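You operate a simulated robot arm through the tools that you are given. There is no shell and no other tool. Be economical: measure what you need, move in short steps, check, and stop when the job is done.

The job below is to be done with a simulated two-armed robot. You get a single attempt, and the scene is never put back.

JOB
Close the right cupboard door. Put one of the dough balls from the middle of the counter on the short counter. Stack the jar marked "chutney" from the middle of the counter on top of the jar marked "treacle". Open the bin pull-out, put the peach can from the recycling bin on the door end of the counter, then shut the pull-out. The order is free. Set down upright: peach can.

It is judged by the outcome, as a careful person would: the job done as asked, and still so three seconds after it is handed in. It fails if anything else is knocked over, pushed out of place, dropped, spilled or broken.

ROBOT AND FRAMES
Two 7-joint arms with two-finger grippers on one trunk, on a base that drives. Base frame: it is fixed to the floor where the robot stands at the start and does not move with it; the origin is under the middle of the robot, x ahead of it, y to its left, z up. Lengths are in mm, angles in degrees, forces in N, time in s.
The left shoulder is at the start at [78, 151, 988], the right one opposite. With the tool pointing down near the work surface each hand reaches from about 100 to 380 mm from the robot's upright axis, wherever it stands, measured 20 degrees to its own side. Places, roughly: bin pull-out [800, 1300, 200]; chutney jar, coconut oil jar, peach jam jar, treac [750, 0, 1000]; door end of the counter [900, 1100, 900]; dough ball (4x4x3 cm) [700, 100, 900]; peach can [1000, 1250, 0]; right cupboard door [600, 0, 500]; short counter [-300, -700, 900]. Payload 2.54 kg a hand.
Tool frame (each hand has its own): the origin (TCP) lies between the finger pads and is the grasp point; the fingertips stand 30 mm ahead of it; z points along the fingers, y is the line along which they close. The gripper opens to 116 mm. The gripper's body begins 95 mm behind the TCP.
Orientation is that of the tool frame in the base frame, as a unit quaternion [w, x, y, z]. With the fingers straight down and closing along the base's y, the tool's x points along the base's -x, its y along +y and its z along -z.

CONTROLS
- The arms move only by the tool apply_moves. It takes "left_series", "right_series" or both (then of equal length, played together; a hand with none holds still); each is a list of rows, each an object of numbers (a shift or turn left out is 0, a gripper value left out holds the last): "rx", "ry", "rz": the turn, a rotation vector about the base's x, y, z in degrees; "dx", "dy", "dz": the shift along the base's x, y, z in mm; "jaw": the opening in per cent of the stroke, from 0 (shut) to 100 (fully open). In form: [{"rx": .., "ry": .., "rz": .., "dx": .., "dy": .., "dz": .., "jaw": ..}, ...]. A call has 1 to 10 rows; each row is the pose to reach, as a shift and turn from the pose commanded when the call began. Rows are played at 5 a second. More than 50 mm and 8.6 degrees between two rows, or a gripper value outside its range, and nothing of the call is played. Where a pose cannot be reached the arm comes as near as it can. A force on the tool above 40 N (or 10 N above the force at the start of the call, whichever is more), or a blocked arm, ends the call early, and 0.2 s more pass. The fingers move at their own pace (about 72 mm/s each) and stop on an object; they squeeze with about 34 N. The grip force told is the motor's: it shows also when the fingers shut on nothing. Time passes only in rows, and 0.2 s behind the last, so rows that repeat a pose let the fingers close. The reply holds the time, the measured pose of the TCP, the force on the tool along the base axes, the opening and the grip force, in the units named above and with some noise, with the torque about the TCP (base axes, N m) and any sound that the robot's microphone picked up.
- Cameras (640 x 400 px; columns grow to the right, rows downward): "scene" is now at [122.8, -69.8, 1129.4]; the picture's right is [-0.76, -0.65, 0.00], its down [-0.27, 0.32, -0.91] and it looks along [0.59, -0.69, -0.42] (base axes); focal length 214 px, centre (320, 200). "left" rides on the left gripper at [69, 15, -122] in its tool frame; the picture's right is [-0.21, 0.98, 0.00], its down [-0.83, -0.18, -0.53] and it looks along [-0.52, -0.11, 0.85] (tool axes); focal length 251 px, centre (320, 200). "right" rides on the right gripper at [69, -15, -122] in its tool frame; the picture's right is [0.21, 0.98, 0.00], its down [-0.83, 0.18, -0.53] and it looks along [-0.52, 0.11, 0.85] (tool axes); focal length 251 px, centre (320, 200). There is no depth. A picture from a camera that has moved, and an enlarged one, comes with that camera's place and axes in the base frame and with its lens. The place of the scene camera against the robot may be out by one fixed shift of up to 12 mm in any direction.
- grab_frame(camera): a new picture of that camera. The clock stands still meanwhile.
- lift_body(by): slides the trunk up (or, below 0, down) by that many mm; the arms and the scene camera ride with it, the base frame stays. It gives what a move gives, with no picture.
- drive_base(legs): drives the robot by 1 to 6 legs, each [ahead, left, turn to the left] in mm, mm and degrees, along the robot's own axes; the way and the turn of a leg run together, so that a leg with both is an arc; at most 1500 mm and 180 degrees a leg. The arms and the cameras ride along, it lands a little off, and it stops where it bumps. It gives what a move gives.
- head_to(pan, tilt): turns the head with the scene camera to pan (to the left, within 80 degrees either way) and tilt (down, from -29 to 69), counted from straight ahead of the robot. It gives what a move gives.
- inspect(camera, box): a new picture of the part [left, top, right, bottom] of that camera's present view, enlarged. The clock stands still meanwhile.
- hand_in(): hands the job in; it is judged then, once.

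Go step by step. Nothing tells you exact positions but the pictures and the camera data: compare them with the known pose of the tool, close in by small moves and look again before you grip or let go. The budget is 165 turns and 122 pictures, counting those below and the enlarged ones. Unless the task says otherwise, let go and move clear before handing in.

The tools are called after "Request:" by a JSON object that holds its "fn" and its "kwargs". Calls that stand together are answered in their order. apply_moves: Moves the arms, as the interface text tells. Its arguments: {"type":"object","properties":{"left_series":{"type":"array"},"right_series":{"type":"array"}},"required":[]} The other tools are called the same way: lift_body (by) slides the trunk up or down; drive_base (legs) drives the base; head_to (pan, tilt) turns the head that bears the scene camera; grab_frame (camera) takes a picture; inspect (camera, box) takes an enlarged picture of a part of a camera's view; hand_in () hands the job in.

At the start:

```text
time: 0.0
left_tool_pos: [460.4, 142.9, 1000.0]
left_ee_rot: [0.0, 0.0, 1.0, 0.001]
left_contact_force: [-0.6, -0.1, 1.5]
left_torque: [-0.02, 0.03, 0.01]
left_opening: 115.8
left_finger_force: 0.1
right_tool_pos: [424.9, -226.9, 999.9]
right_ee_rot: [0.0, 0.001, 1.0, 0.001]
right_contact_force: [-0.5, 0.0, -0.6]
right_torque: [0.02, 0.03, 0.03]
right_opening: 115.9
right_finger_force: 0.0
trunk travel left (down, up): [-225.0, 64.0]
robot x, y, heading: [-1.2, 0.8, 0.1]
head pan, tilt: [-49.3, 24.8]
```

scene: 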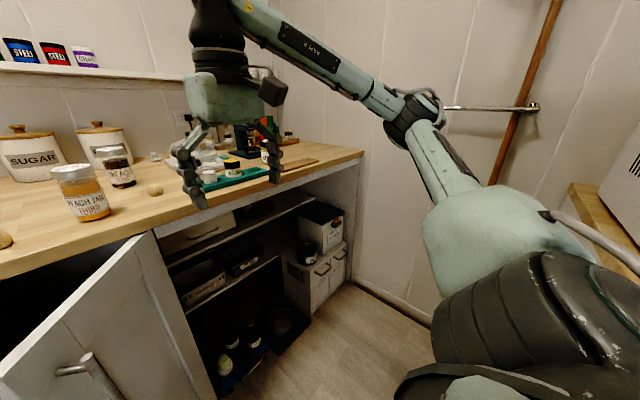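
right: 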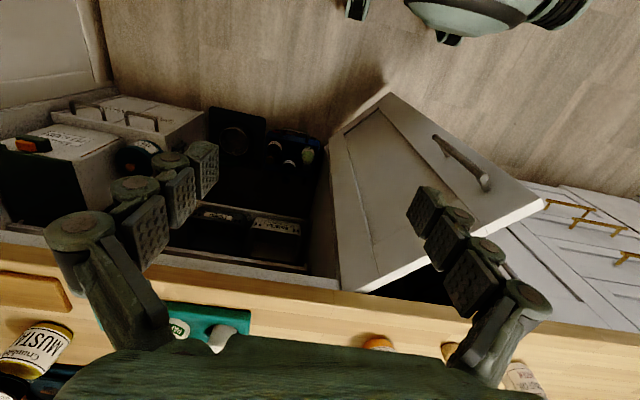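
left: 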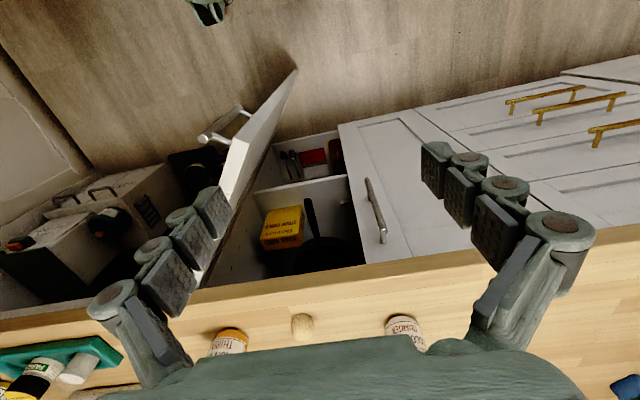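

I see the counter ahead with an open cupboard door at the near side, jars on the counter. I will look around with the head first.

Request:
{"fn": "head_to", "kwargs": {"pan": 0, "tilt": 35}}

Request:
{"fn": "grab_frame", "kwargs": {"camera": "scene"}}

Request:
{"fn": "head_to", "kwargs": {"pan": 55, "tilt": 30}}

Request:
{"fn": "grab_frame", "kwargs": {"camera": "scene"}}

```text
time: 1.2
left_tool_pos: [460.1, 143.1, 1000.6]
left_ee_rot: [-0.001, 0.0, 1.0, 0.0]
left_contact_force: [0.1, 0.7, -0.3]
left_torque: [0.0, 0.01, -0.04]
left_opening: 116.3
left_finger_force: 0.0
right_tool_pos: [424.9, -228.4, 1001.0]
right_ee_rot: [0.0, 0.001, 1.0, 0.001]
right_contact_force: [-0.2, 0.0, -0.1]
right_torque: [0.01, 0.0, 0.03]
right_opening: 116.3
right_finger_force: 0.1
trunk travel left (down, up): [-225.0, 64.0]
robot x, y, heading: [0.0, 0.7, -0.0]
head pan, tilt: [0.0, 35.0]
```

```text
118 pictures are left
camera scene: at [150.8, 0.0, 1113.4], right [0.0, -1.0, 0.0], down [-0.57, 0.0, -0.82], along [0.82, 0.0, -0.57], focal length 214 px, centre (320, 200)
```

scene: 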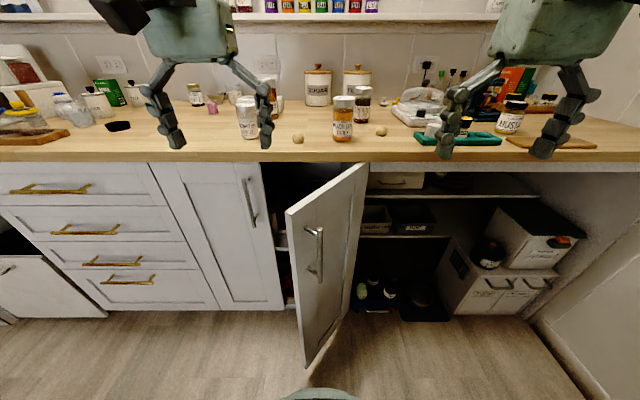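

```text
time: 2.4
left_tool_pos: [460.2, 143.0, 999.8]
left_ee_rot: [-0.001, 0.0, 1.0, 0.0]
left_contact_force: [-0.1, -0.5, 0.2]
left_torque: [-0.02, 0.0, 0.02]
left_opening: 116.1
left_finger_force: 0.1
right_tool_pos: [424.6, -227.5, 999.7]
right_ee_rot: [0.0, 0.001, 1.0, 0.0]
right_contact_force: [-0.1, 0.2, 0.8]
right_torque: [0.03, -0.01, -0.02]
right_opening: 116.1
right_finger_force: 0.0
trunk travel left (down, up): [-225.0, 64.0]
robot x, y, heading: [-3.3, -4.3, 0.0]
head pan, tilt: [55.0, 30.0]
```

```text
117 pictures are left
camera scene: at [114.6, 74.1, 1121.1], right [0.82, -0.57, 0.0], down [-0.29, -0.41, -0.87], along [0.5, 0.71, -0.5], focal length 214 px, centre (320, 200)
```

scene: 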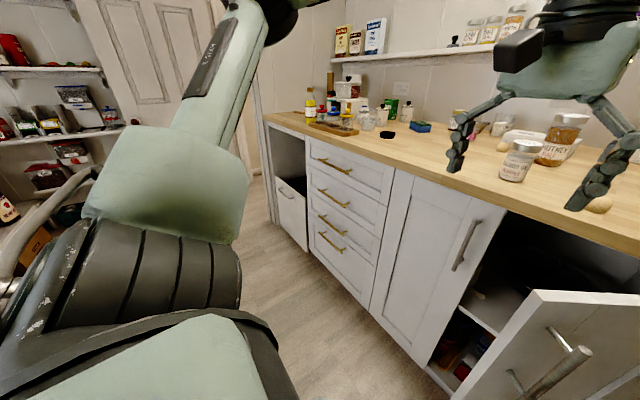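

The counter edge is near x=625. I'll look closely at the jars.

Request:
{"fn": "head_to", "kwargs": {"pan": 0, "tilt": 25}}

Request:
{"fn": "inspect", "kwargs": {"camera": "scene", "box": [220, 80, 420, 205]}}

Request:
{"fn": "inspect", "kwargs": {"camera": "scene", "box": [0, 60, 220, 200]}}

```text
time: 3.6
left_tool_pos: [460.9, 142.4, 999.6]
left_ee_rot: [0.0, 0.0, 1.0, 0.0]
left_contact_force: [0.2, -0.3, -0.3]
left_torque: [-0.01, 0.01, -0.01]
left_opening: 116.0
left_finger_force: 0.1
right_tool_pos: [424.7, -227.3, 999.8]
right_ee_rot: [0.0, 0.001, 1.0, 0.001]
right_contact_force: [0.2, -0.1, -0.9]
right_torque: [0.02, 0.0, 0.01]
right_opening: 115.8
right_finger_force: 0.1
trunk travel left (down, up): [-225.0, 64.0]
robot x, y, heading: [-0.7, 4.3, 0.2]
head pan, tilt: [0.0, 25.0]
```

```text
3.20 times, centred on (320, 142) of scene
camera zoom: at [154.8, 0.2, 1129.1], right [0.0, -1.0, 0.0], down [-0.42, 0.0, -0.91], along [0.91, 0.0, -0.42], focal length 686 px, centre (320, 384)
```

zoom: 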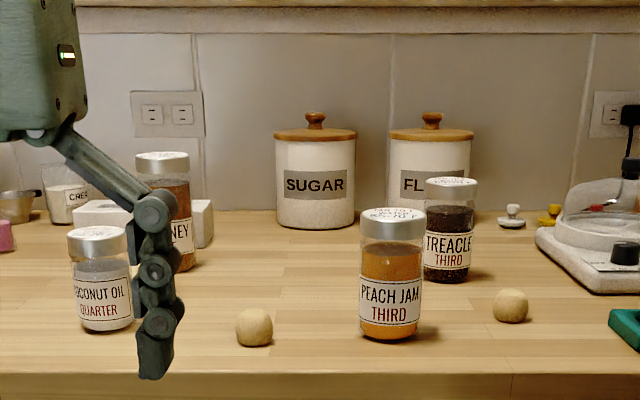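

```text
2.86 times, centred on (110, 130) of scene
camera zoom: at [154.8, 0.2, 1129.1], right [0.0, -1.0, 0.0], down [-0.42, 0.0, -0.91], along [0.91, 0.0, -0.42], focal length 613 px, centre (920, 400)
```

zoom: 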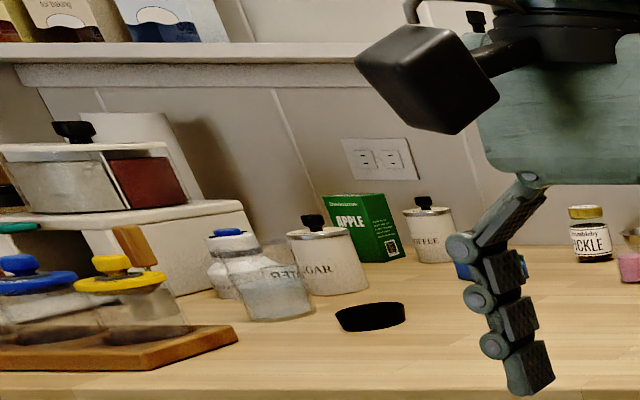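

Chutney is at the back left of the middle (~[1000,170]), treacle ~[950,-148], dough balls ~[740,60] and [800,-187]; the door stands ajar with its hinge to the right. I'll close the door first: draw the left hand back, lower the trunk and tip the right hand forward.

Request:
{"fn": "apply_moves", "kwargs": {"left_series": [{"dx": -40}, {"dx": -80}, {"dx": -120}, {"dx": -150}, {"dx": -150}, {"dx": -150}, {"dx": -150}, {"dx": -150}], "right_series": [{"ry": -8, "jaw": 0}, {"ry": -16}, {"ry": -24}, {"ry": -32}, {"ry": -40}, {"ry": -48}, {"ry": -56}, {"ry": -64}]}}

Request:
{"fn": "lift_body", "kwargs": {"by": -220}}

Request:
{"fn": "head_to", "kwargs": {"pan": 0, "tilt": 40}}

Request:
{"fn": "grab_frame", "kwargs": {"camera": "scene"}}

```text
time: 5.5
left_tool_pos: [310.2, 142.0, 1001.5]
left_ee_rot: [0.0, 0.0, 1.0, 0.0]
left_contact_force: [-0.8, 0.0, -0.1]
left_torque: [-0.02, -0.01, -0.01]
left_opening: 116.2
left_finger_force: 0.0
right_tool_pos: [479.6, -232.2, 1050.4]
right_ee_rot: [0.531, 0.001, 0.847, 0.001]
right_contact_force: [0.4, 0.2, 0.6]
right_torque: [0.02, -0.01, -0.01]
right_opening: 0.0
right_finger_force: 28.5
right hand out of reach, approached as far as the arm can: row 6, 7, 8
trunk travel left (down, up): [-225.0, 64.0]
robot x, y, heading: [1.3, -0.8, 0.3]
head pan, tilt: [0.0, 25.0]
```

```text
time: 7.8
left_tool_pos: [308.9, 143.5, 782.1]
left_ee_rot: [0.001, 0.0, 1.0, 0.0]
left_contact_force: [0.2, -0.1, -0.8]
left_torque: [0.03, -0.01, 0.04]
left_opening: 116.0
left_finger_force: 0.1
right_tool_pos: [478.1, -232.9, 830.6]
right_ee_rot: [0.529, 0.0, 0.849, 0.001]
right_contact_force: [-0.1, 0.3, 0.2]
right_torque: [0.03, -0.01, 0.01]
right_opening: 0.1
right_finger_force: 28.4
trunk travel left (down, up): [-5.0, 284.0]
robot x, y, heading: [1.2, -1.7, 0.1]
head pan, tilt: [0.0, 25.0]
```

```text
time: 8.6
left_tool_pos: [309.9, 143.6, 781.9]
left_ee_rot: [0.0, 0.0, 1.0, 0.0]
left_contact_force: [-0.1, 1.3, -0.3]
left_torque: [0.01, 0.07, -0.02]
left_opening: 116.1
left_finger_force: 0.1
right_tool_pos: [479.2, -233.6, 830.7]
right_ee_rot: [0.529, 0.0, 0.848, 0.002]
right_contact_force: [-0.9, 0.6, 0.0]
right_torque: [-0.01, 0.03, 0.03]
right_opening: 0.0
right_finger_force: 28.9
trunk travel left (down, up): [-5.0, 284.0]
robot x, y, heading: [0.5, 4.6, -0.0]
head pan, tilt: [0.0, 40.0]
```

```text
114 pictures are left
camera scene: at [147.7, 0.1, 885.9], right [0.0, -1.0, 0.0], down [-0.64, 0.0, -0.77], along [0.77, 0.0, -0.64], focal length 214 px, centre (320, 200)
```

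scene: 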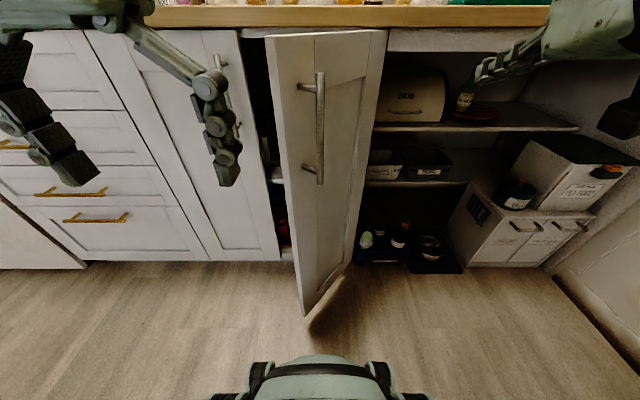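

The door's free edge is around [435,52] and the hinge around [640,-117]. I'll bring the right fist in front of the door face beside the handle.

Request:
{"fn": "apply_moves", "kwargs": {"right_series": [{"dx": -30, "dz": -30}, {"dx": -60, "dz": -70}, {"dx": -60, "dz": -70, "dy": 40}, {"dx": -60, "dz": -70, "dy": 80}, {"dx": -60, "dz": -70, "dy": 120}, {"dx": -60, "dz": -70, "dy": 160}, {"dx": -60, "dz": -70, "dy": 180}]}}

Request:
{"fn": "grab_frame", "kwargs": {"camera": "scene"}}

```text
time: 10.2
left_tool_pos: [309.8, 142.9, 781.6]
left_ee_rot: [0.0, 0.0, 1.0, -0.001]
left_contact_force: [-0.1, -0.1, 0.5]
left_torque: [0.02, 0.02, 0.01]
left_opening: 115.9
left_finger_force: 0.1
right_tool_pos: [433.1, -37.0, 771.1]
right_ee_rot: [0.529, 0.003, 0.848, 0.0]
right_contact_force: [0.5, -0.6, -0.6]
right_torque: [0.02, -0.02, 0.05]
right_opening: 0.0
right_finger_force: 28.9
right hand out of reach, approached as far as the arm can: row 1, 2, 3, 4, 5, 6, 7
trunk travel left (down, up): [-5.0, 284.0]
robot x, y, heading: [1.2, -1.6, -0.2]
head pan, tilt: [0.0, 40.0]
```

```text
113 pictures are left
camera scene: at [147.7, 0.1, 885.8], right [0.0, -1.0, 0.0], down [-0.64, 0.0, -0.77], along [0.77, 0.0, -0.64], focal length 214 px, centre (320, 200)
```

scene: 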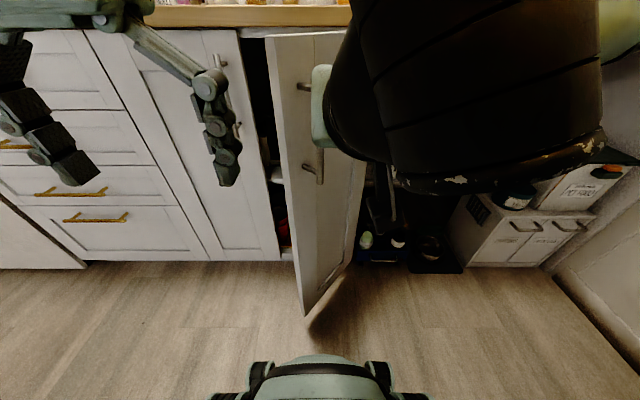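

The fist is in front of the door face. I'll push forward gently.

Request:
{"fn": "apply_moves", "kwargs": {"right_series": [{"dx": 25, "dy": 0}, {"dx": 50, "dy": 5}, {"dx": 75, "dy": 15}, {"dx": 95, "dy": 25}, {"dx": 110, "dy": 35}, {"dx": 125, "dy": 45}, {"dx": 140, "dy": 50}, {"dx": 155, "dy": 55}, {"dx": 170, "dy": 60}]}}

Request:
{"fn": "grab_frame", "kwargs": {"camera": "scene"}}

```text
time: 12.2
left_tool_pos: [309.8, 142.7, 782.0]
left_ee_rot: [-0.001, 0.0, 1.0, 0.0]
left_contact_force: [-0.3, 0.6, -0.1]
left_torque: [-0.01, 0.0, 0.0]
left_opening: 116.1
left_finger_force: 0.1
right_tool_pos: [603.3, 23.2, 768.9]
right_ee_rot: [0.529, -0.001, 0.849, 0.002]
right_contact_force: [0.9, 0.8, 0.0]
right_torque: [-0.01, 0.02, 0.02]
right_opening: 0.1
right_finger_force: 28.4
trunk travel left (down, up): [-5.0, 284.0]
robot x, y, heading: [-4.3, -2.9, 0.1]
head pan, tilt: [0.0, 40.0]
```

```text
112 pictures are left
camera scene: at [147.7, 0.1, 885.8], right [0.0, -1.0, 0.0], down [-0.64, 0.0, -0.77], along [0.77, 0.0, -0.64], focal length 214 px, centre (320, 200)
```

scene: 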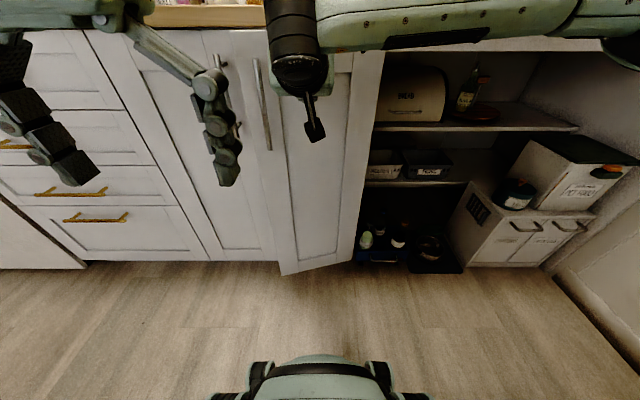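

The door is nearly closed; I'll push on in small steps.

Request:
{"fn": "apply_moves", "kwargs": {"right_series": [{"dx": 10, "dy": 4}, {"dx": 20, "dy": 8}, {"dx": 30, "dy": 8}, {"dx": 38, "dy": 8}, {"dx": 46, "dy": 8}, {"dx": 54, "dy": 8}, {"dx": 60, "dy": 8}]}}

Request:
{"fn": "grab_frame", "kwargs": {"camera": "scene"}}

```text
time: 13.8
left_tool_pos: [308.8, 140.7, 782.0]
left_ee_rot: [0.001, 0.0, 1.0, 0.001]
left_contact_force: [-0.6, -0.9, -1.1]
left_torque: [0.02, -0.02, 0.0]
left_opening: 115.9
left_finger_force: 0.0
right_tool_pos: [656.2, 32.7, 769.6]
right_ee_rot: [0.527, -0.001, 0.85, 0.001]
right_contact_force: [-12.4, -3.6, 4.7]
right_torque: [-0.01, -0.11, -0.09]
right_opening: 5.8
right_finger_force: 28.5
trunk travel left (down, up): [-5.0, 284.0]
robot x, y, heading: [-4.1, 0.8, -0.2]
head pan, tilt: [0.0, 40.0]
stopped in row 7 (right hand): the force on the tool passed its limit at 43 N (the readings are from after the stop); the commanded pose is now the measured one
```

```text
111 pictures are left
camera scene: at [146.0, -0.5, 886.2], right [0.0, -1.0, 0.0], down [-0.64, 0.0, -0.77], along [0.77, 0.0, -0.64], focal length 214 px, centre (320, 200)
```

scene: 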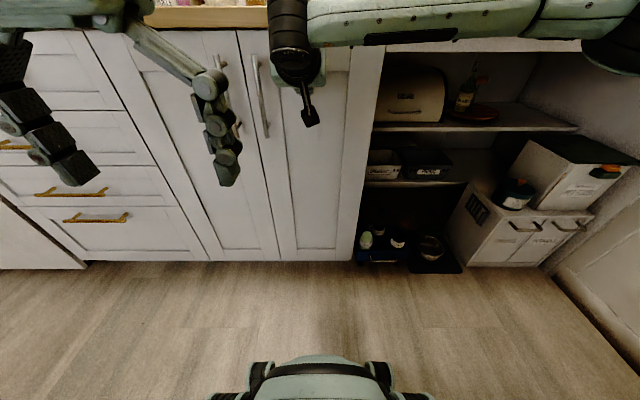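

The door is shut. I'll withdraw, raise the trunk and drive closer to the counter.

Request:
{"fn": "apply_moves", "kwargs": {"right_series": [{"dx": -40}, {"dx": -80}, {"dx": -120}, {"dx": -160}, {"dx": -200}, {"dx": -230, "dy": -30}, {"dx": -250, "dy": -70}, {"dx": -250, "dy": -110}, {"dx": -250, "dy": -150}]}}

Request:
{"fn": "lift_body", "kwargs": {"by": 284}}

Request:
{"fn": "head_to", "kwargs": {"pan": 0, "tilt": 45}}

Request:
{"fn": "grab_frame", "kwargs": {"camera": "scene"}}

```text
time: 15.1
left_tool_pos: [302.7, 139.1, 781.9]
left_ee_rot: [-0.007, 0.015, 1.0, -0.003]
left_contact_force: [-3.0, 1.1, 0.7]
left_torque: [-0.1, -0.14, -0.22]
left_opening: 116.0
left_finger_force: 0.1
right_tool_pos: [457.8, 26.3, 768.3]
right_ee_rot: [0.527, 0.007, 0.85, -0.001]
right_contact_force: [3.8, -0.5, -0.8]
right_torque: [0.01, 0.08, -0.02]
right_opening: 0.2
right_finger_force: 28.7
trunk travel left (down, up): [-5.0, 284.0]
robot x, y, heading: [-1.1, -2.4, 0.1]
head pan, tilt: [0.0, 40.0]
stopped in row 6 (left hand): the force on the tool passed its limit at 70 N (the readings are from after the stop); the commanded pose is now the measured one
```

```text
time: 17.9
left_tool_pos: [302.3, 138.2, 1065.4]
left_ee_rot: [-0.005, 0.016, 1.0, -0.004]
left_contact_force: [-13.0, 0.8, -0.3]
left_torque: [0.02, -0.4, -0.9]
left_opening: 116.0
left_finger_force: 0.0
right_tool_pos: [456.5, 27.4, 1052.3]
right_ee_rot: [0.528, 0.007, 0.849, 0.0]
right_contact_force: [13.2, 0.8, 0.6]
right_torque: [0.01, 0.62, -0.51]
right_opening: 0.0
right_finger_force: 28.5
trunk travel left (down, up): [-289.0, 0.0]
robot x, y, heading: [0.4, -1.5, -0.2]
head pan, tilt: [0.0, 40.0]
```

```text
time: 18.6
left_tool_pos: [301.9, 139.2, 1065.6]
left_ee_rot: [-0.006, 0.015, 1.0, -0.004]
left_contact_force: [-13.5, 0.6, 0.1]
left_torque: [0.02, -0.48, -1.0]
left_opening: 115.8
left_finger_force: 0.0
right_tool_pos: [457.7, 26.2, 1053.5]
right_ee_rot: [0.527, 0.007, 0.85, 0.0]
right_contact_force: [13.4, 0.5, 0.8]
right_torque: [0.02, 0.66, -0.58]
right_opening: 0.0
right_finger_force: 28.5
trunk travel left (down, up): [-289.0, 0.0]
robot x, y, heading: [1.2, -0.5, -0.2]
head pan, tilt: [0.0, 45.0]
```

```text
110 pictures are left
camera scene: at [143.4, -0.1, 1162.6], right [0.0, -1.0, 0.0], down [-0.71, 0.0, -0.71], along [0.71, 0.0, -0.71], focal length 214 px, centre (320, 200)
```

scene: 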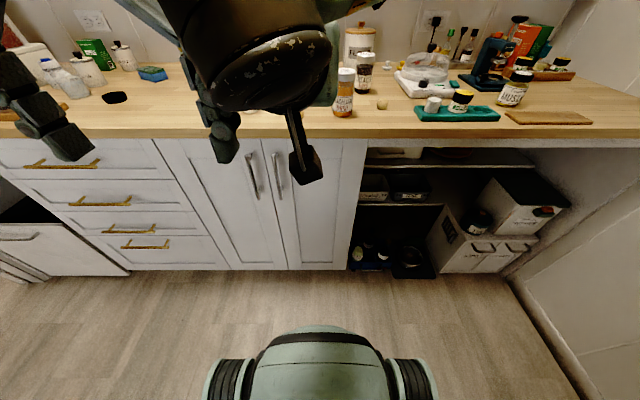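

The hands brushed each other; I'll separate them, right hand to the right.

Request:
{"fn": "apply_moves", "kwargs": {"right_series": [{"dx": 20, "dy": -30}, {"dx": 20, "dy": -70}, {"dx": 20, "dy": -120}, {"dx": 20, "dy": -160}, {"dx": 20, "dy": -200}, {"dx": 20, "dy": -230}]}}

Request:
{"fn": "apply_moves", "kwargs": {"left_series": [{"dy": 20}, {"dy": 50}, {"dy": 80, "rx": 0, "ry": -6}, {"dy": 80, "dx": 20, "ry": -14}, {"dy": 80, "dx": 40, "ry": -22}, {"dy": 80, "dx": 40, "ry": -30}, {"dy": 80, "dx": 40, "ry": -38}, {"dy": 80, "dx": 40, "ry": -45}]}}

Request:
{"fn": "drive_base", "kwargs": {"legs": [[200, 0, 0]]}}

Request:
{"fn": "grab_frame", "kwargs": {"camera": "scene"}}

```text
time: 20.0
left_tool_pos: [302.4, 138.7, 1065.5]
left_ee_rot: [-0.005, 0.015, 1.0, -0.003]
left_contact_force: [0.0, 0.3, -0.4]
left_torque: [0.04, 0.0, -0.02]
left_opening: 116.0
left_finger_force: 0.1
right_tool_pos: [507.0, -200.1, 1071.2]
right_ee_rot: [0.526, 0.007, 0.85, -0.001]
right_contact_force: [-0.4, 0.5, -0.2]
right_torque: [0.0, -0.01, -0.05]
right_opening: 0.0
right_finger_force: 28.9
right hand out of reach, approached as far as the arm can: row 4, 5, 6
trunk travel left (down, up): [-289.0, 0.0]
robot x, y, heading: [2.6, -0.8, 0.0]
head pan, tilt: [0.0, 45.0]
```

```text
time: 21.8
left_tool_pos: [364.9, 218.9, 1104.3]
left_ee_rot: [0.377, 0.015, 0.926, 0.002]
left_contact_force: [0.2, -0.5, 0.0]
left_torque: [-0.01, 0.01, -0.03]
left_opening: 115.9
left_finger_force: 0.1
left hand out of reach, approached as far as the arm can: row 7, 8
right_tool_pos: [508.2, -198.3, 1069.5]
right_ee_rot: [0.526, 0.007, 0.851, -0.001]
right_contact_force: [0.1, 0.9, 0.4]
right_torque: [0.02, -0.02, -0.01]
right_opening: 0.1
right_finger_force: 28.4
trunk travel left (down, up): [-289.0, 0.0]
robot x, y, heading: [1.4, 0.1, 0.1]
head pan, tilt: [0.0, 45.0]
```

```text
time: 23.4
left_tool_pos: [564.6, 220.0, 1103.9]
left_ee_rot: [0.376, 0.016, 0.926, 0.002]
left_contact_force: [0.5, -0.4, -0.2]
left_torque: [-0.01, 0.0, -0.01]
left_opening: 116.3
left_finger_force: 0.1
right_tool_pos: [707.3, -200.0, 1070.6]
right_ee_rot: [0.525, 0.007, 0.851, -0.001]
right_contact_force: [-0.2, -0.7, 1.0]
right_torque: [0.04, 0.02, -0.01]
right_opening: 0.0
right_finger_force: 28.8
trunk travel left (down, up): [-289.0, 0.0]
robot x, y, heading: [195.0, 3.2, -0.0]
head pan, tilt: [0.0, 45.0]
```

```text
109 pictures are left
camera scene: at [342.9, -0.4, 1162.4], right [0.0, -1.0, 0.0], down [-0.71, 0.0, -0.71], along [0.71, 0.0, -0.71], focal length 214 px, centre (320, 200)
```

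scene: 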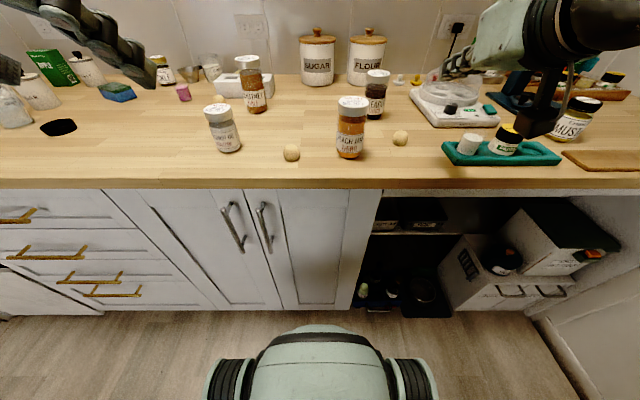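

The jars are in clear view: chutney about [985,183], treacle [955,-154]. I'll extend the left hand over toward the chutney, high, to test reach.

Request:
{"fn": "apply_moves", "kwargs": {"left_series": [{"dx": 40, "dy": -10, "dz": 10}, {"dx": 80, "dy": -25, "dz": 10}, {"dx": 120, "dy": -40, "dz": 10}, {"dx": 160, "dy": -40, "dz": 10}, {"dx": 200, "dy": -40, "dz": 10}, {"dx": 240, "dy": -40, "dz": 10}, {"dx": 280, "dy": -40, "dz": 10}, {"dx": 310, "dy": -40, "dz": 10}]}}

Request:
{"fn": "grab_frame", "kwargs": {"camera": "left"}}

Request:
{"fn": "grab_frame", "kwargs": {"camera": "scene"}}

```text
time: 25.2
left_tool_pos: [874.1, 179.9, 1112.2]
left_ee_rot: [0.376, 0.015, 0.927, 0.002]
left_contact_force: [0.6, 0.1, 1.0]
left_torque: [0.0, 0.0, -0.01]
left_opening: 116.0
left_finger_force: 0.0
right_tool_pos: [706.5, -200.2, 1069.5]
right_ee_rot: [0.526, 0.008, 0.85, -0.002]
right_contact_force: [0.5, 0.5, -0.3]
right_torque: [-0.04, 0.02, 0.01]
right_opening: 0.0
right_finger_force: 28.3
trunk travel left (down, up): [-289.0, 0.0]
robot x, y, heading: [196.7, 2.3, -0.2]
head pan, tilt: [0.0, 45.0]
```

```text
108 pictures are left
camera left: at [741.0, 198.3, 1155.0], right [0.18, 0.97, 0.16], down [0.22, -0.2, 0.96], along [0.96, -0.14, -0.25], focal length 251 px, centre (320, 200)
```

left: 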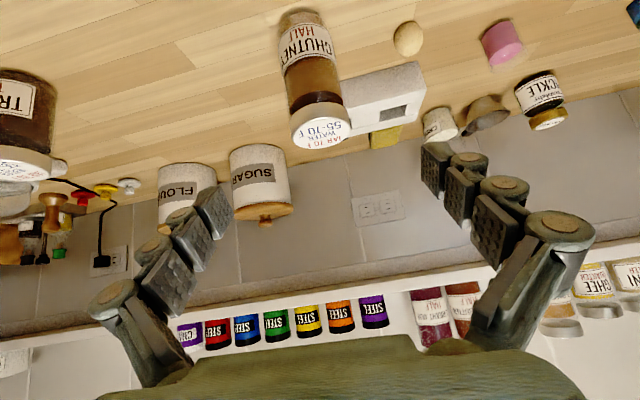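

```text
107 pictures are left
camera scene: at [342.5, -0.5, 1162.5], right [0.0, -1.0, 0.0], down [-0.71, 0.0, -0.71], along [0.71, 0.0, -0.71], focal length 214 px, centre (320, 200)
```

scene: 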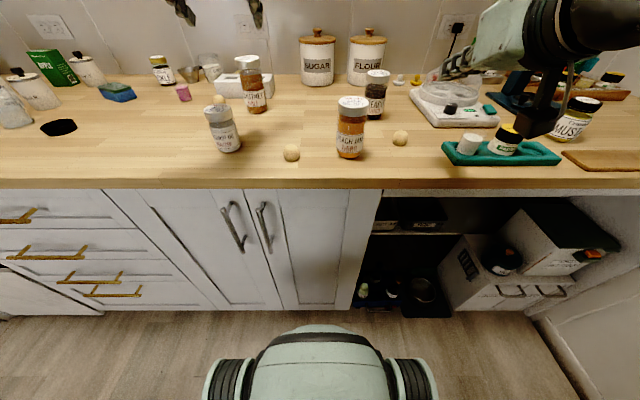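

Reach is good. Chutney sits near [968,178], lid top ~1020, counter ~905. I'll draw the right hand back, drive 80 closer, and lessen the left tilt to clear the coconut jar.

Request:
{"fn": "apply_moves", "kwargs": {"right_series": [{"dx": -20, "dz": 5}, {"dx": -40, "ry": 8, "dz": 10}, {"dx": -60, "ry": 16, "dz": 10}, {"dx": -80, "ry": 24, "dz": 10}, {"dx": -100, "ry": 32, "dz": 10}, {"dx": -110, "ry": 40, "dz": 10}, {"dx": -120, "ry": 48, "dz": 10}, {"dx": -120, "ry": 56, "dz": 10}]}}

Request:
{"fn": "drive_base", "kwargs": {"legs": [[80, 0, 0]]}}

Request:
{"fn": "apply_moves", "kwargs": {"left_series": [{"ry": 7, "dz": 0}, {"ry": 14, "dz": 0}]}}

Request:
{"fn": "grab_frame", "kwargs": {"camera": "left"}}

Request:
{"fn": "grab_frame", "kwargs": {"camera": "scene"}}

```text
time: 27.0
left_tool_pos: [873.8, 180.3, 1113.7]
left_ee_rot: [0.376, 0.016, 0.926, 0.002]
left_contact_force: [0.6, 0.2, 0.5]
left_torque: [0.02, 0.02, -0.03]
left_opening: 116.0
left_finger_force: 0.0
right_tool_pos: [587.1, -199.6, 1079.2]
right_ee_rot: [0.064, 0.005, 0.998, -0.004]
right_contact_force: [-0.5, 0.3, 0.9]
right_torque: [0.01, 0.0, 0.01]
right_opening: 0.0
right_finger_force: 29.1
right hand out of reach, approached as far as the arm can: row 1
trunk travel left (down, up): [-289.0, 0.0]
robot x, y, heading: [197.5, 0.2, -0.1]
head pan, tilt: [0.0, 45.0]
```

```text
time: 28.1
left_tool_pos: [956.7, 178.5, 1112.3]
left_ee_rot: [0.375, 0.016, 0.927, 0.002]
left_contact_force: [0.7, 1.2, -0.4]
left_torque: [0.0, -0.01, -0.01]
left_opening: 115.8
left_finger_force: 0.1
right_tool_pos: [666.5, -200.7, 1080.0]
right_ee_rot: [0.064, 0.006, 0.998, -0.005]
right_contact_force: [0.8, 0.2, -0.4]
right_torque: [0.03, 0.04, 0.06]
right_opening: 0.1
right_finger_force: 28.5
trunk travel left (down, up): [-289.0, 0.0]
robot x, y, heading: [278.5, -0.4, -0.0]
head pan, tilt: [0.0, 45.0]
```

```text
time: 28.7
left_tool_pos: [955.4, 179.1, 1112.6]
left_ee_rot: [0.258, 0.016, 0.966, 0.0]
left_contact_force: [0.1, 0.5, 0.3]
left_torque: [-0.01, 0.01, 0.04]
left_opening: 116.1
left_finger_force: 0.1
right_tool_pos: [667.0, -199.0, 1079.6]
right_ee_rot: [0.066, 0.006, 0.998, -0.004]
right_contact_force: [-0.3, 0.4, 0.1]
right_torque: [-0.02, -0.01, 0.0]
right_opening: 0.0
right_finger_force: 28.7
trunk travel left (down, up): [-289.0, 0.0]
robot x, y, heading: [276.3, -2.1, -0.5]
head pan, tilt: [0.0, 45.0]
```

```text
106 pictures are left
camera left: at [834.2, 197.8, 1186.4], right [0.22, 0.97, 0.12], down [0.44, -0.2, 0.87], along [0.87, -0.14, -0.47], focal length 251 px, centre (320, 200)
```

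left: 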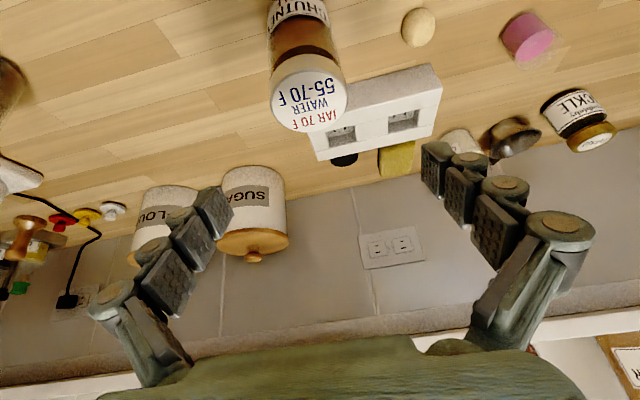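

```text
105 pictures are left
camera scene: at [422.3, -0.7, 1162.5], right [0.0, -1.0, 0.0], down [-0.71, 0.0, -0.71], along [0.71, 0.0, -0.71], focal length 214 px, centre (320, 200)
```

scene: 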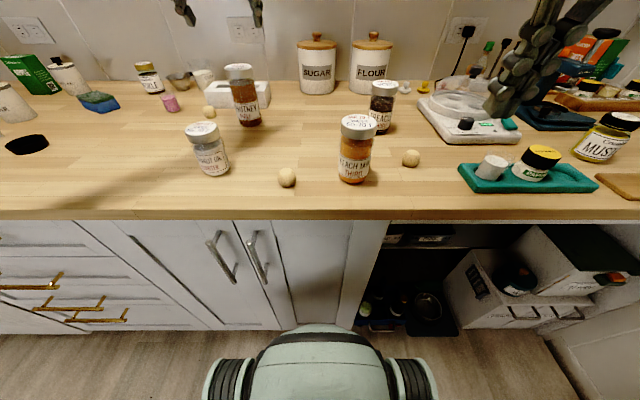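

The lid centre triangulates to [970,177,1021]. I'll descend straight over it, then check before gripping.

Request:
{"fn": "apply_moves", "kwargs": {"left_series": [{"dx": 15, "dy": -2, "dz": -30}, {"dx": 15, "dy": -2, "dz": -65}, {"dx": 15, "dy": -2, "dz": -95}, {"dx": 15, "dy": -2, "dz": -120}, {"dx": 15, "dy": -2, "dz": -140}]}}

Request:
{"fn": "grab_frame", "kwargs": {"camera": "left"}}

Request:
{"fn": "inspect", "kwargs": {"camera": "scene", "box": [140, 30, 340, 200]}}

```text
time: 29.9
left_tool_pos: [967.7, 178.0, 971.7]
left_ee_rot: [0.26, 0.016, 0.966, 0.0]
left_contact_force: [0.1, 0.8, 0.4]
left_torque: [-0.01, 0.02, 0.0]
left_opening: 116.2
left_finger_force: 0.1
right_tool_pos: [666.3, -199.6, 1079.3]
right_ee_rot: [0.065, 0.007, 0.998, -0.004]
right_contact_force: [0.9, -0.1, 0.2]
right_torque: [-0.03, 0.02, 0.0]
right_opening: 0.0
right_finger_force: 28.9
trunk travel left (down, up): [-289.0, 0.0]
robot x, y, heading: [276.5, -2.4, -0.0]
head pan, tilt: [0.0, 45.0]
```

```text
104 pictures are left
camera left: at [848.4, 196.1, 1045.7], right [0.22, 0.97, 0.12], down [0.44, -0.2, 0.87], along [0.87, -0.14, -0.47], focal length 251 px, centre (320, 200)
```

left: 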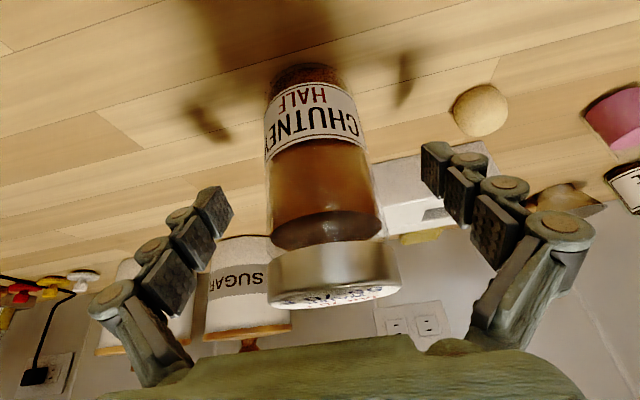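

```text
2.35 times, centred on (240, 115) of scene
camera zoom: at [422.4, -0.4, 1162.5], right [0.0, -1.0, 0.0], down [-0.71, 0.0, -0.71], along [0.71, 0.0, -0.71], focal length 505 px, centre (508, 400)
```

zoom: 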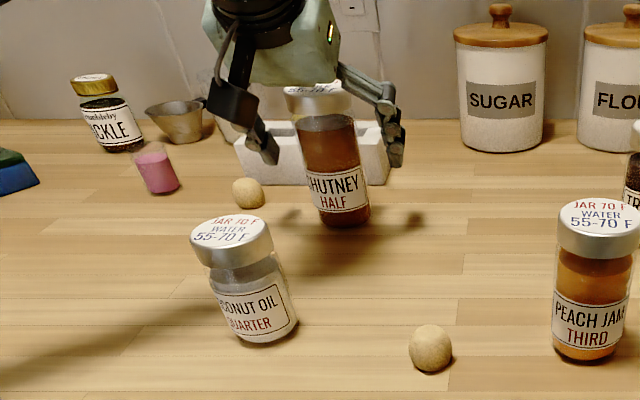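

The fingers straddle the chutney jar. I'll go 12 mm lower and close.

Request:
{"fn": "apply_moves", "kwargs": {"left_series": [{"dx": 3, "dz": -12}, {"dx": 3, "dz": -12, "jaw": 40}, {"dx": 3, "dz": -12, "jaw": 30}, {"dx": 3, "dz": -12, "jaw": 20}, {"dx": 3, "dz": -12, "jaw": 20}, {"dx": 3, "dz": -12, "jaw": 20}]}}

Request:
{"fn": "grab_frame", "kwargs": {"camera": "left"}}

```text
time: 31.3
left_tool_pos: [971.8, 178.6, 961.4]
left_ee_rot: [0.26, 0.016, 0.966, -0.001]
left_contact_force: [0.4, 2.0, 0.4]
left_torque: [-0.01, -0.09, 0.06]
left_opening: 58.4
left_finger_force: 34.1
right_tool_pos: [667.5, -200.6, 1079.4]
right_ee_rot: [0.065, 0.007, 0.998, -0.005]
right_contact_force: [0.1, 0.0, 0.1]
right_torque: [0.02, 0.02, 0.03]
right_opening: 0.0
right_finger_force: 28.7
trunk travel left (down, up): [-289.0, 0.0]
robot x, y, heading: [277.5, -0.4, -0.0]
head pan, tilt: [0.0, 45.0]
```

```text
102 pictures are left
camera left: at [851.6, 196.3, 1034.3], right [0.21, 0.97, 0.12], down [0.44, -0.2, 0.87], along [0.87, -0.14, -0.47], focal length 251 px, centre (320, 200)
```

left: 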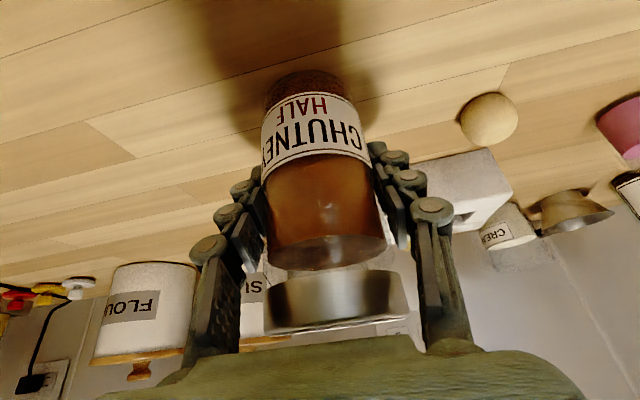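

The chutney jar is held (58 mm). I'll lift it clear and check.

Request:
{"fn": "apply_moves", "kwargs": {"left_series": [{"dz": 20}, {"dz": 50}, {"dz": 85}, {"dz": 120}, {"dz": 150}, {"dz": 170}, {"dz": 170, "dx": -20}]}}

Request:
{"fn": "drive_base", "kwargs": {"legs": [[0, -150, 0]]}}

Request:
{"fn": "grab_frame", "kwargs": {"camera": "scene"}}

Request:
{"fn": "grab_frame", "kwargs": {"camera": "left"}}

```text
time: 32.9
left_tool_pos: [952.1, 177.5, 1130.7]
left_ee_rot: [0.259, 0.016, 0.966, 0.0]
left_contact_force: [-0.4, -0.2, -6.2]
left_torque: [0.01, -0.05, 0.01]
left_opening: 58.4
left_finger_force: 34.2
right_tool_pos: [665.1, -199.4, 1079.9]
right_ee_rot: [0.065, 0.006, 0.998, -0.004]
right_contact_force: [0.1, 0.1, -0.6]
right_torque: [-0.04, 0.02, 0.0]
right_opening: 0.2
right_finger_force: 28.7
trunk travel left (down, up): [-289.0, 0.0]
robot x, y, heading: [278.2, -1.0, -0.2]
head pan, tilt: [0.0, 45.0]
```

```text
time: 35.0
left_tool_pos: [952.9, 27.9, 1131.0]
left_ee_rot: [0.259, 0.016, 0.966, 0.0]
left_contact_force: [0.3, -1.2, -5.0]
left_torque: [0.03, 0.0, 0.01]
left_opening: 58.3
left_finger_force: 34.5
right_tool_pos: [667.4, -349.2, 1079.4]
right_ee_rot: [0.065, 0.006, 0.998, -0.004]
right_contact_force: [-0.5, -0.6, -0.2]
right_torque: [0.04, 0.01, 0.01]
right_opening: 0.0
right_finger_force: 28.7
trunk travel left (down, up): [-289.0, 0.0]
robot x, y, heading: [276.3, -148.3, -0.1]
head pan, tilt: [0.0, 45.0]
```

```text
101 pictures are left
camera scene: at [422.5, -150.0, 1162.4], right [0.0, -1.0, 0.0], down [-0.71, 0.0, -0.71], along [0.71, 0.0, -0.71], focal length 214 px, centre (320, 200)
```

scene: 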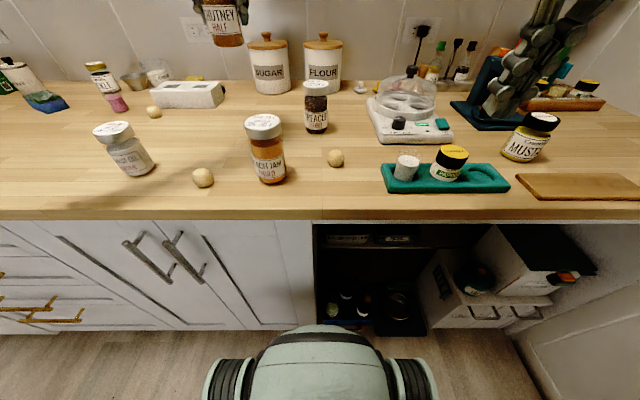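

```text
100 pictures are left
camera left: at [832.0, 46.6, 1204.1], right [0.22, 0.97, 0.12], down [0.44, -0.2, 0.87], along [0.87, -0.14, -0.47], focal length 251 px, centre (320, 200)
```

left: 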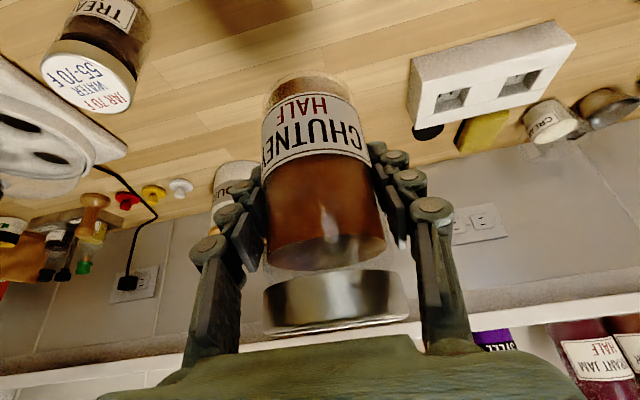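

The treacle jar's lid is near [926,-142,1003]. I'll move the hand closer and triangulate again.

Request:
{"fn": "apply_moves", "kwargs": {"left_series": [{"dy": -30, "dx": -10}, {"dy": -60, "dx": -25}, {"dy": -90, "dx": -25}]}}

Request:
{"fn": "grab_frame", "kwargs": {"camera": "left"}}

Request:
{"fn": "inspect", "kwargs": {"camera": "scene", "box": [220, 10, 420, 150]}}

```text
time: 35.8
left_tool_pos: [927.2, -64.5, 1131.8]
left_ee_rot: [0.258, 0.016, 0.966, 0.0]
left_contact_force: [0.0, 0.2, -5.5]
left_torque: [0.03, -0.04, 0.01]
left_opening: 58.6
left_finger_force: 33.7
right_tool_pos: [665.5, -349.8, 1080.6]
right_ee_rot: [0.065, 0.007, 0.998, -0.004]
right_contact_force: [-0.1, -0.1, 0.0]
right_torque: [0.02, 0.01, 0.0]
right_opening: 0.2
right_finger_force: 28.7
trunk travel left (down, up): [-289.0, 0.0]
robot x, y, heading: [280.0, -154.5, -0.1]
head pan, tilt: [0.0, 45.0]
```

```text
99 pictures are left
camera left: at [806.9, -45.1, 1204.3], right [0.22, 0.97, 0.12], down [0.44, -0.2, 0.87], along [0.87, -0.14, -0.47], focal length 251 px, centre (320, 200)
```

left: 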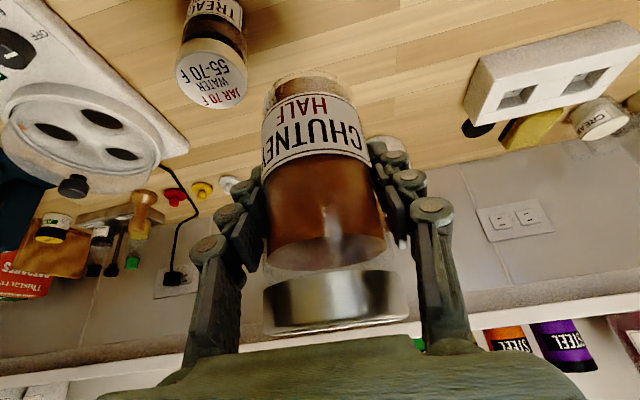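

```text
2.86 times, centred on (320, 80) of scene
camera zoom: at [422.6, -150.6, 1162.4], right [0.0, -1.0, 0.0], down [-0.71, 0.0, -0.71], along [0.71, 0.0, -0.71], focal length 613 px, centre (320, 543)
```

zoom: 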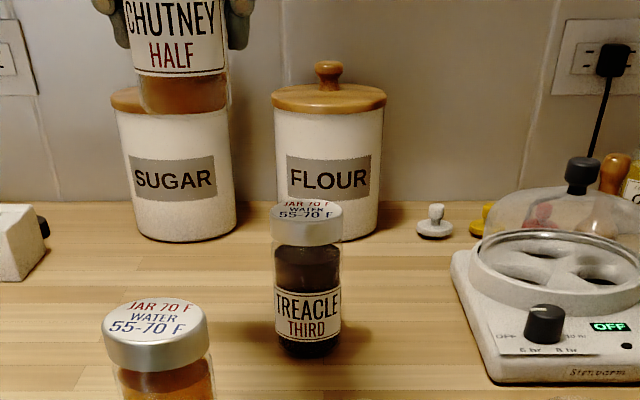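

Two wrist views put the treacle lid centre at [925.5,-142.5,1004]. I'll move over it, lower partway and check.

Request:
{"fn": "apply_moves", "kwargs": {"left_series": [{"dy": -25}, {"dy": -50}, {"dy": -76}, {"dy": -76, "dz": -15}, {"dy": -76, "dz": -35}, {"dy": -76, "dz": -52}, {"dy": -76, "dz": -52}]}}

Request:
{"fn": "inspect", "kwargs": {"camera": "scene", "box": [220, 10, 420, 150]}}

Request:
{"fn": "grab_frame", "kwargs": {"camera": "left"}}

Request:
{"fn": "grab_frame", "kwargs": {"camera": "right"}}

```text
time: 37.4
left_tool_pos: [926.6, -138.3, 1078.3]
left_ee_rot: [0.259, 0.017, 0.966, 0.0]
left_contact_force: [0.4, -0.1, -5.3]
left_torque: [-0.02, -0.01, 0.03]
left_opening: 58.3
left_finger_force: 34.0
right_tool_pos: [667.0, -349.2, 1080.2]
right_ee_rot: [0.065, 0.006, 0.998, -0.004]
right_contact_force: [0.4, -0.9, 0.1]
right_torque: [0.03, 0.0, -0.01]
right_opening: 0.1
right_finger_force: 28.6
trunk travel left (down, up): [-289.0, 0.0]
robot x, y, heading: [276.5, -150.9, -0.2]
head pan, tilt: [0.0, 45.0]
```

```text
2.86 times, centred on (320, 80) of scene
camera zoom: at [422.4, -149.9, 1162.5], right [0.0, -1.0, 0.0], down [-0.71, 0.0, -0.71], along [0.71, 0.0, -0.71], focal length 613 px, centre (320, 543)
```

zoom: 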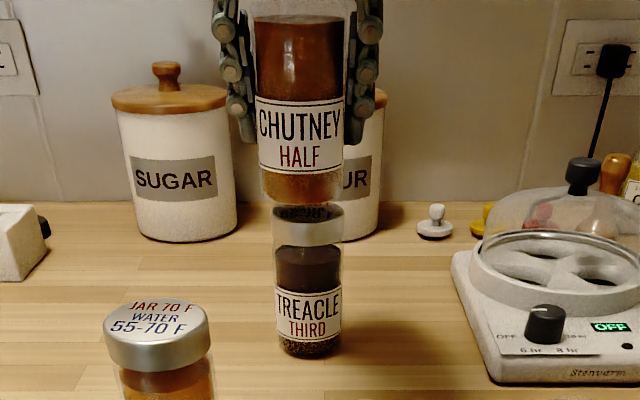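

```text
96 pictures are left
camera left: at [806.5, -119.5, 1152.0], right [0.22, 0.97, 0.12], down [0.44, -0.2, 0.87], along [0.87, -0.14, -0.47], focal length 251 px, centre (320, 200)
```

left: 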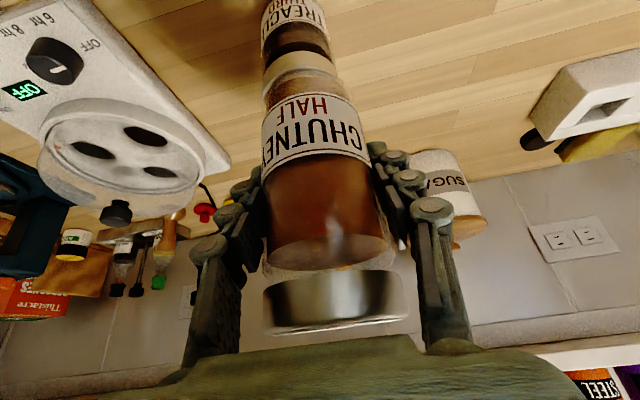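

```text
95 pictures are left
camera right: at [581.5, -363.3, 1191.7], right [-0.2, 0.98, -0.03], down [0.75, 0.18, 0.64], along [0.63, 0.1, -0.77], focal length 251 px, centre (320, 200)
```

right: 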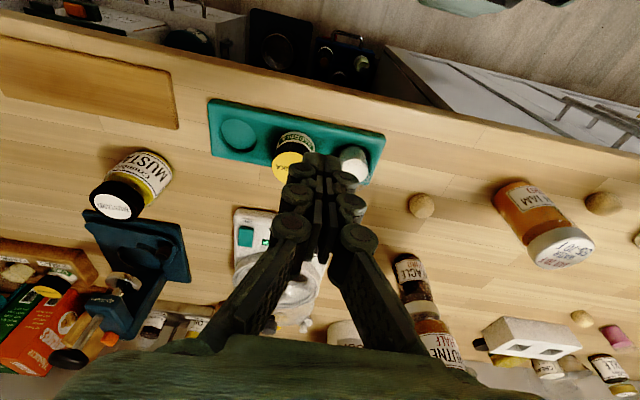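

Aligned apart from about 4 mm in y. I'll correct and lower in small steps.

Request:
{"fn": "apply_moves", "kwargs": {"left_series": [{"dy": -4, "dx": 1}, {"dy": -4, "dx": 1, "dz": -4}, {"dy": -4, "dx": 1, "dz": -8}, {"dy": -4, "dx": 1, "dz": -12}, {"dy": -4, "dx": 1, "dz": -12}]}}

Request:
{"fn": "inspect", "kwargs": {"camera": "scene", "box": [270, 40, 370, 110]}}

```text
time: 38.5
left_tool_pos: [927.6, -142.0, 1068.8]
left_ee_rot: [0.261, 0.016, 0.965, -0.002]
left_contact_force: [0.5, -0.1, 7.1]
left_torque: [-0.19, 0.1, 0.05]
left_opening: 58.5
left_finger_force: 33.5
right_tool_pos: [664.9, -349.5, 1079.7]
right_ee_rot: [0.065, 0.006, 0.998, -0.004]
right_contact_force: [-0.6, -0.4, 0.3]
right_torque: [0.02, -0.02, 0.01]
right_opening: 0.1
right_finger_force: 28.4
trunk travel left (down, up): [-289.0, 0.0]
robot x, y, heading: [281.1, -151.6, -0.3]
head pan, tilt: [0.0, 45.0]
```

```text
5.71 times, centred on (320, 75) of scene
camera zoom: at [421.5, -149.8, 1162.8], right [0.0, -1.0, 0.0], down [-0.71, 0.0, -0.71], along [0.71, 0.0, -0.71], focal length 1226 px, centre (320, 914)
```

zoom: 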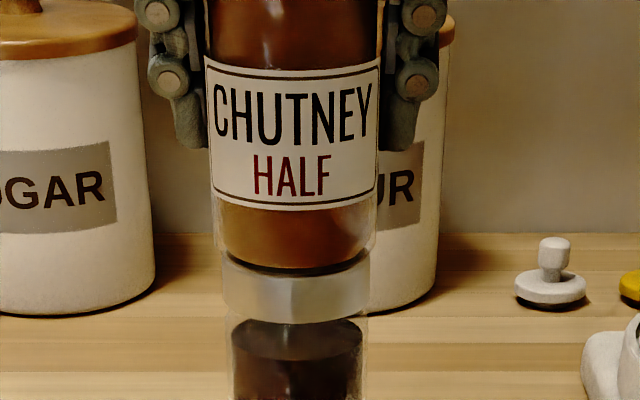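

The jar is seated on the treacle lid and centred. I'll open the fingers and rise.

Request:
{"fn": "apply_moves", "kwargs": {"left_series": [{"dz": 1}, {"dz": 1, "jaw": 55}, {"dz": 1, "jaw": 65}, {"dz": 1, "jaw": 85}, {"dz": 1, "jaw": 100}, {"dz": 1, "jaw": 100}]}}

Request:
{"fn": "inspect", "kwargs": {"camera": "scene", "box": [240, 0, 400, 120]}}

Request:
{"fn": "grab_frame", "kwargs": {"camera": "left"}}

```text
time: 40.0
left_tool_pos: [927.4, -142.5, 1068.5]
left_ee_rot: [0.26, 0.016, 0.965, -0.001]
left_contact_force: [-0.4, -0.8, -0.2]
left_torque: [0.0, -0.02, 0.02]
left_opening: 116.1
left_finger_force: 0.0
right_tool_pos: [666.0, -350.6, 1080.8]
right_ee_rot: [0.066, 0.006, 0.998, -0.004]
right_contact_force: [-0.2, 0.4, 0.0]
right_torque: [0.0, 0.01, 0.01]
right_opening: 0.0
right_finger_force: 28.5
trunk travel left (down, up): [-289.0, 0.0]
robot x, y, heading: [281.7, -148.4, -0.3]
head pan, tilt: [0.0, 45.0]
```

```text
3.33 times, centred on (320, 60) of scene
camera zoom: at [422.0, -149.9, 1162.5], right [0.0, -1.0, 0.0], down [-0.71, 0.0, -0.71], along [0.71, 0.0, -0.71], focal length 715 px, centre (320, 667)
```

zoom: 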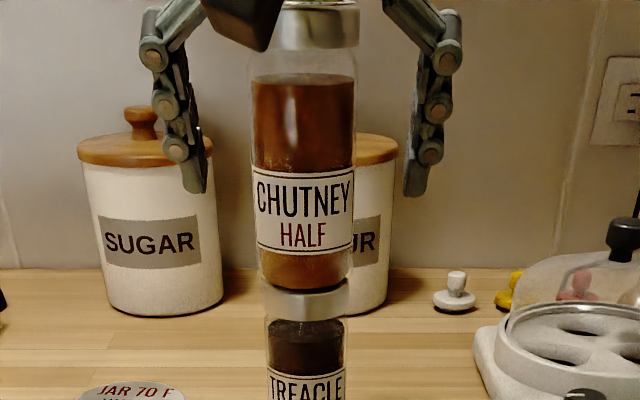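

```text
92 pictures are left
camera left: at [807.1, -123.4, 1141.4], right [0.22, 0.97, 0.12], down [0.44, -0.2, 0.87], along [0.87, -0.14, -0.47], focal length 251 px, centre (320, 200)
```

left: 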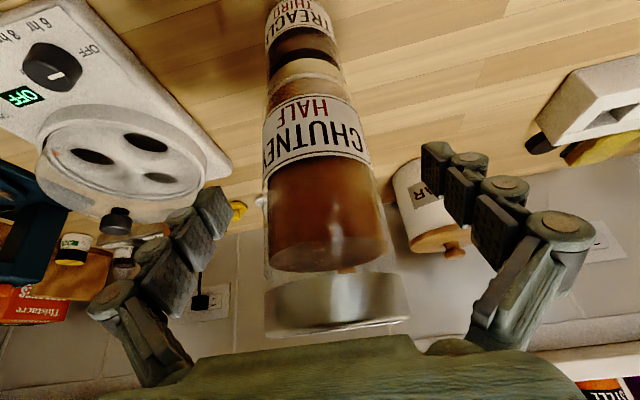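

The stack stands free. I'll rise, then draw the left hand back.

Request:
{"fn": "apply_moves", "kwargs": {"left_series": [{"dz": 35, "dx": -10}, {"dz": 70, "dx": -20}, {"dz": 105, "dx": -30}, {"dz": 110, "dx": -70}, {"dz": 110, "dx": -115, "dy": 20}, {"dz": 110, "dx": -160, "dy": 50}, {"dz": 110, "dx": -200, "dy": 90}, {"dz": 90, "dx": -230, "dy": 130}, {"dz": 70, "dx": -260, "dy": 170}, {"dz": 50, "dx": -290, "dy": 200}]}}

Request:
{"fn": "grab_frame", "kwargs": {"camera": "scene"}}

```text
refused: row 6 steps farther than a row can; nothing moved
```

```text
91 pictures are left
camera scene: at [422.0, -149.9, 1162.5], right [0.0, -1.0, 0.0], down [-0.71, 0.0, -0.71], along [0.71, 0.0, -0.71], focal length 214 px, centre (320, 200)
```

scene: 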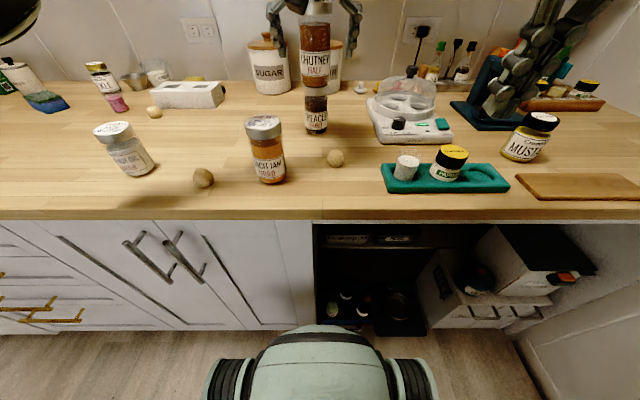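

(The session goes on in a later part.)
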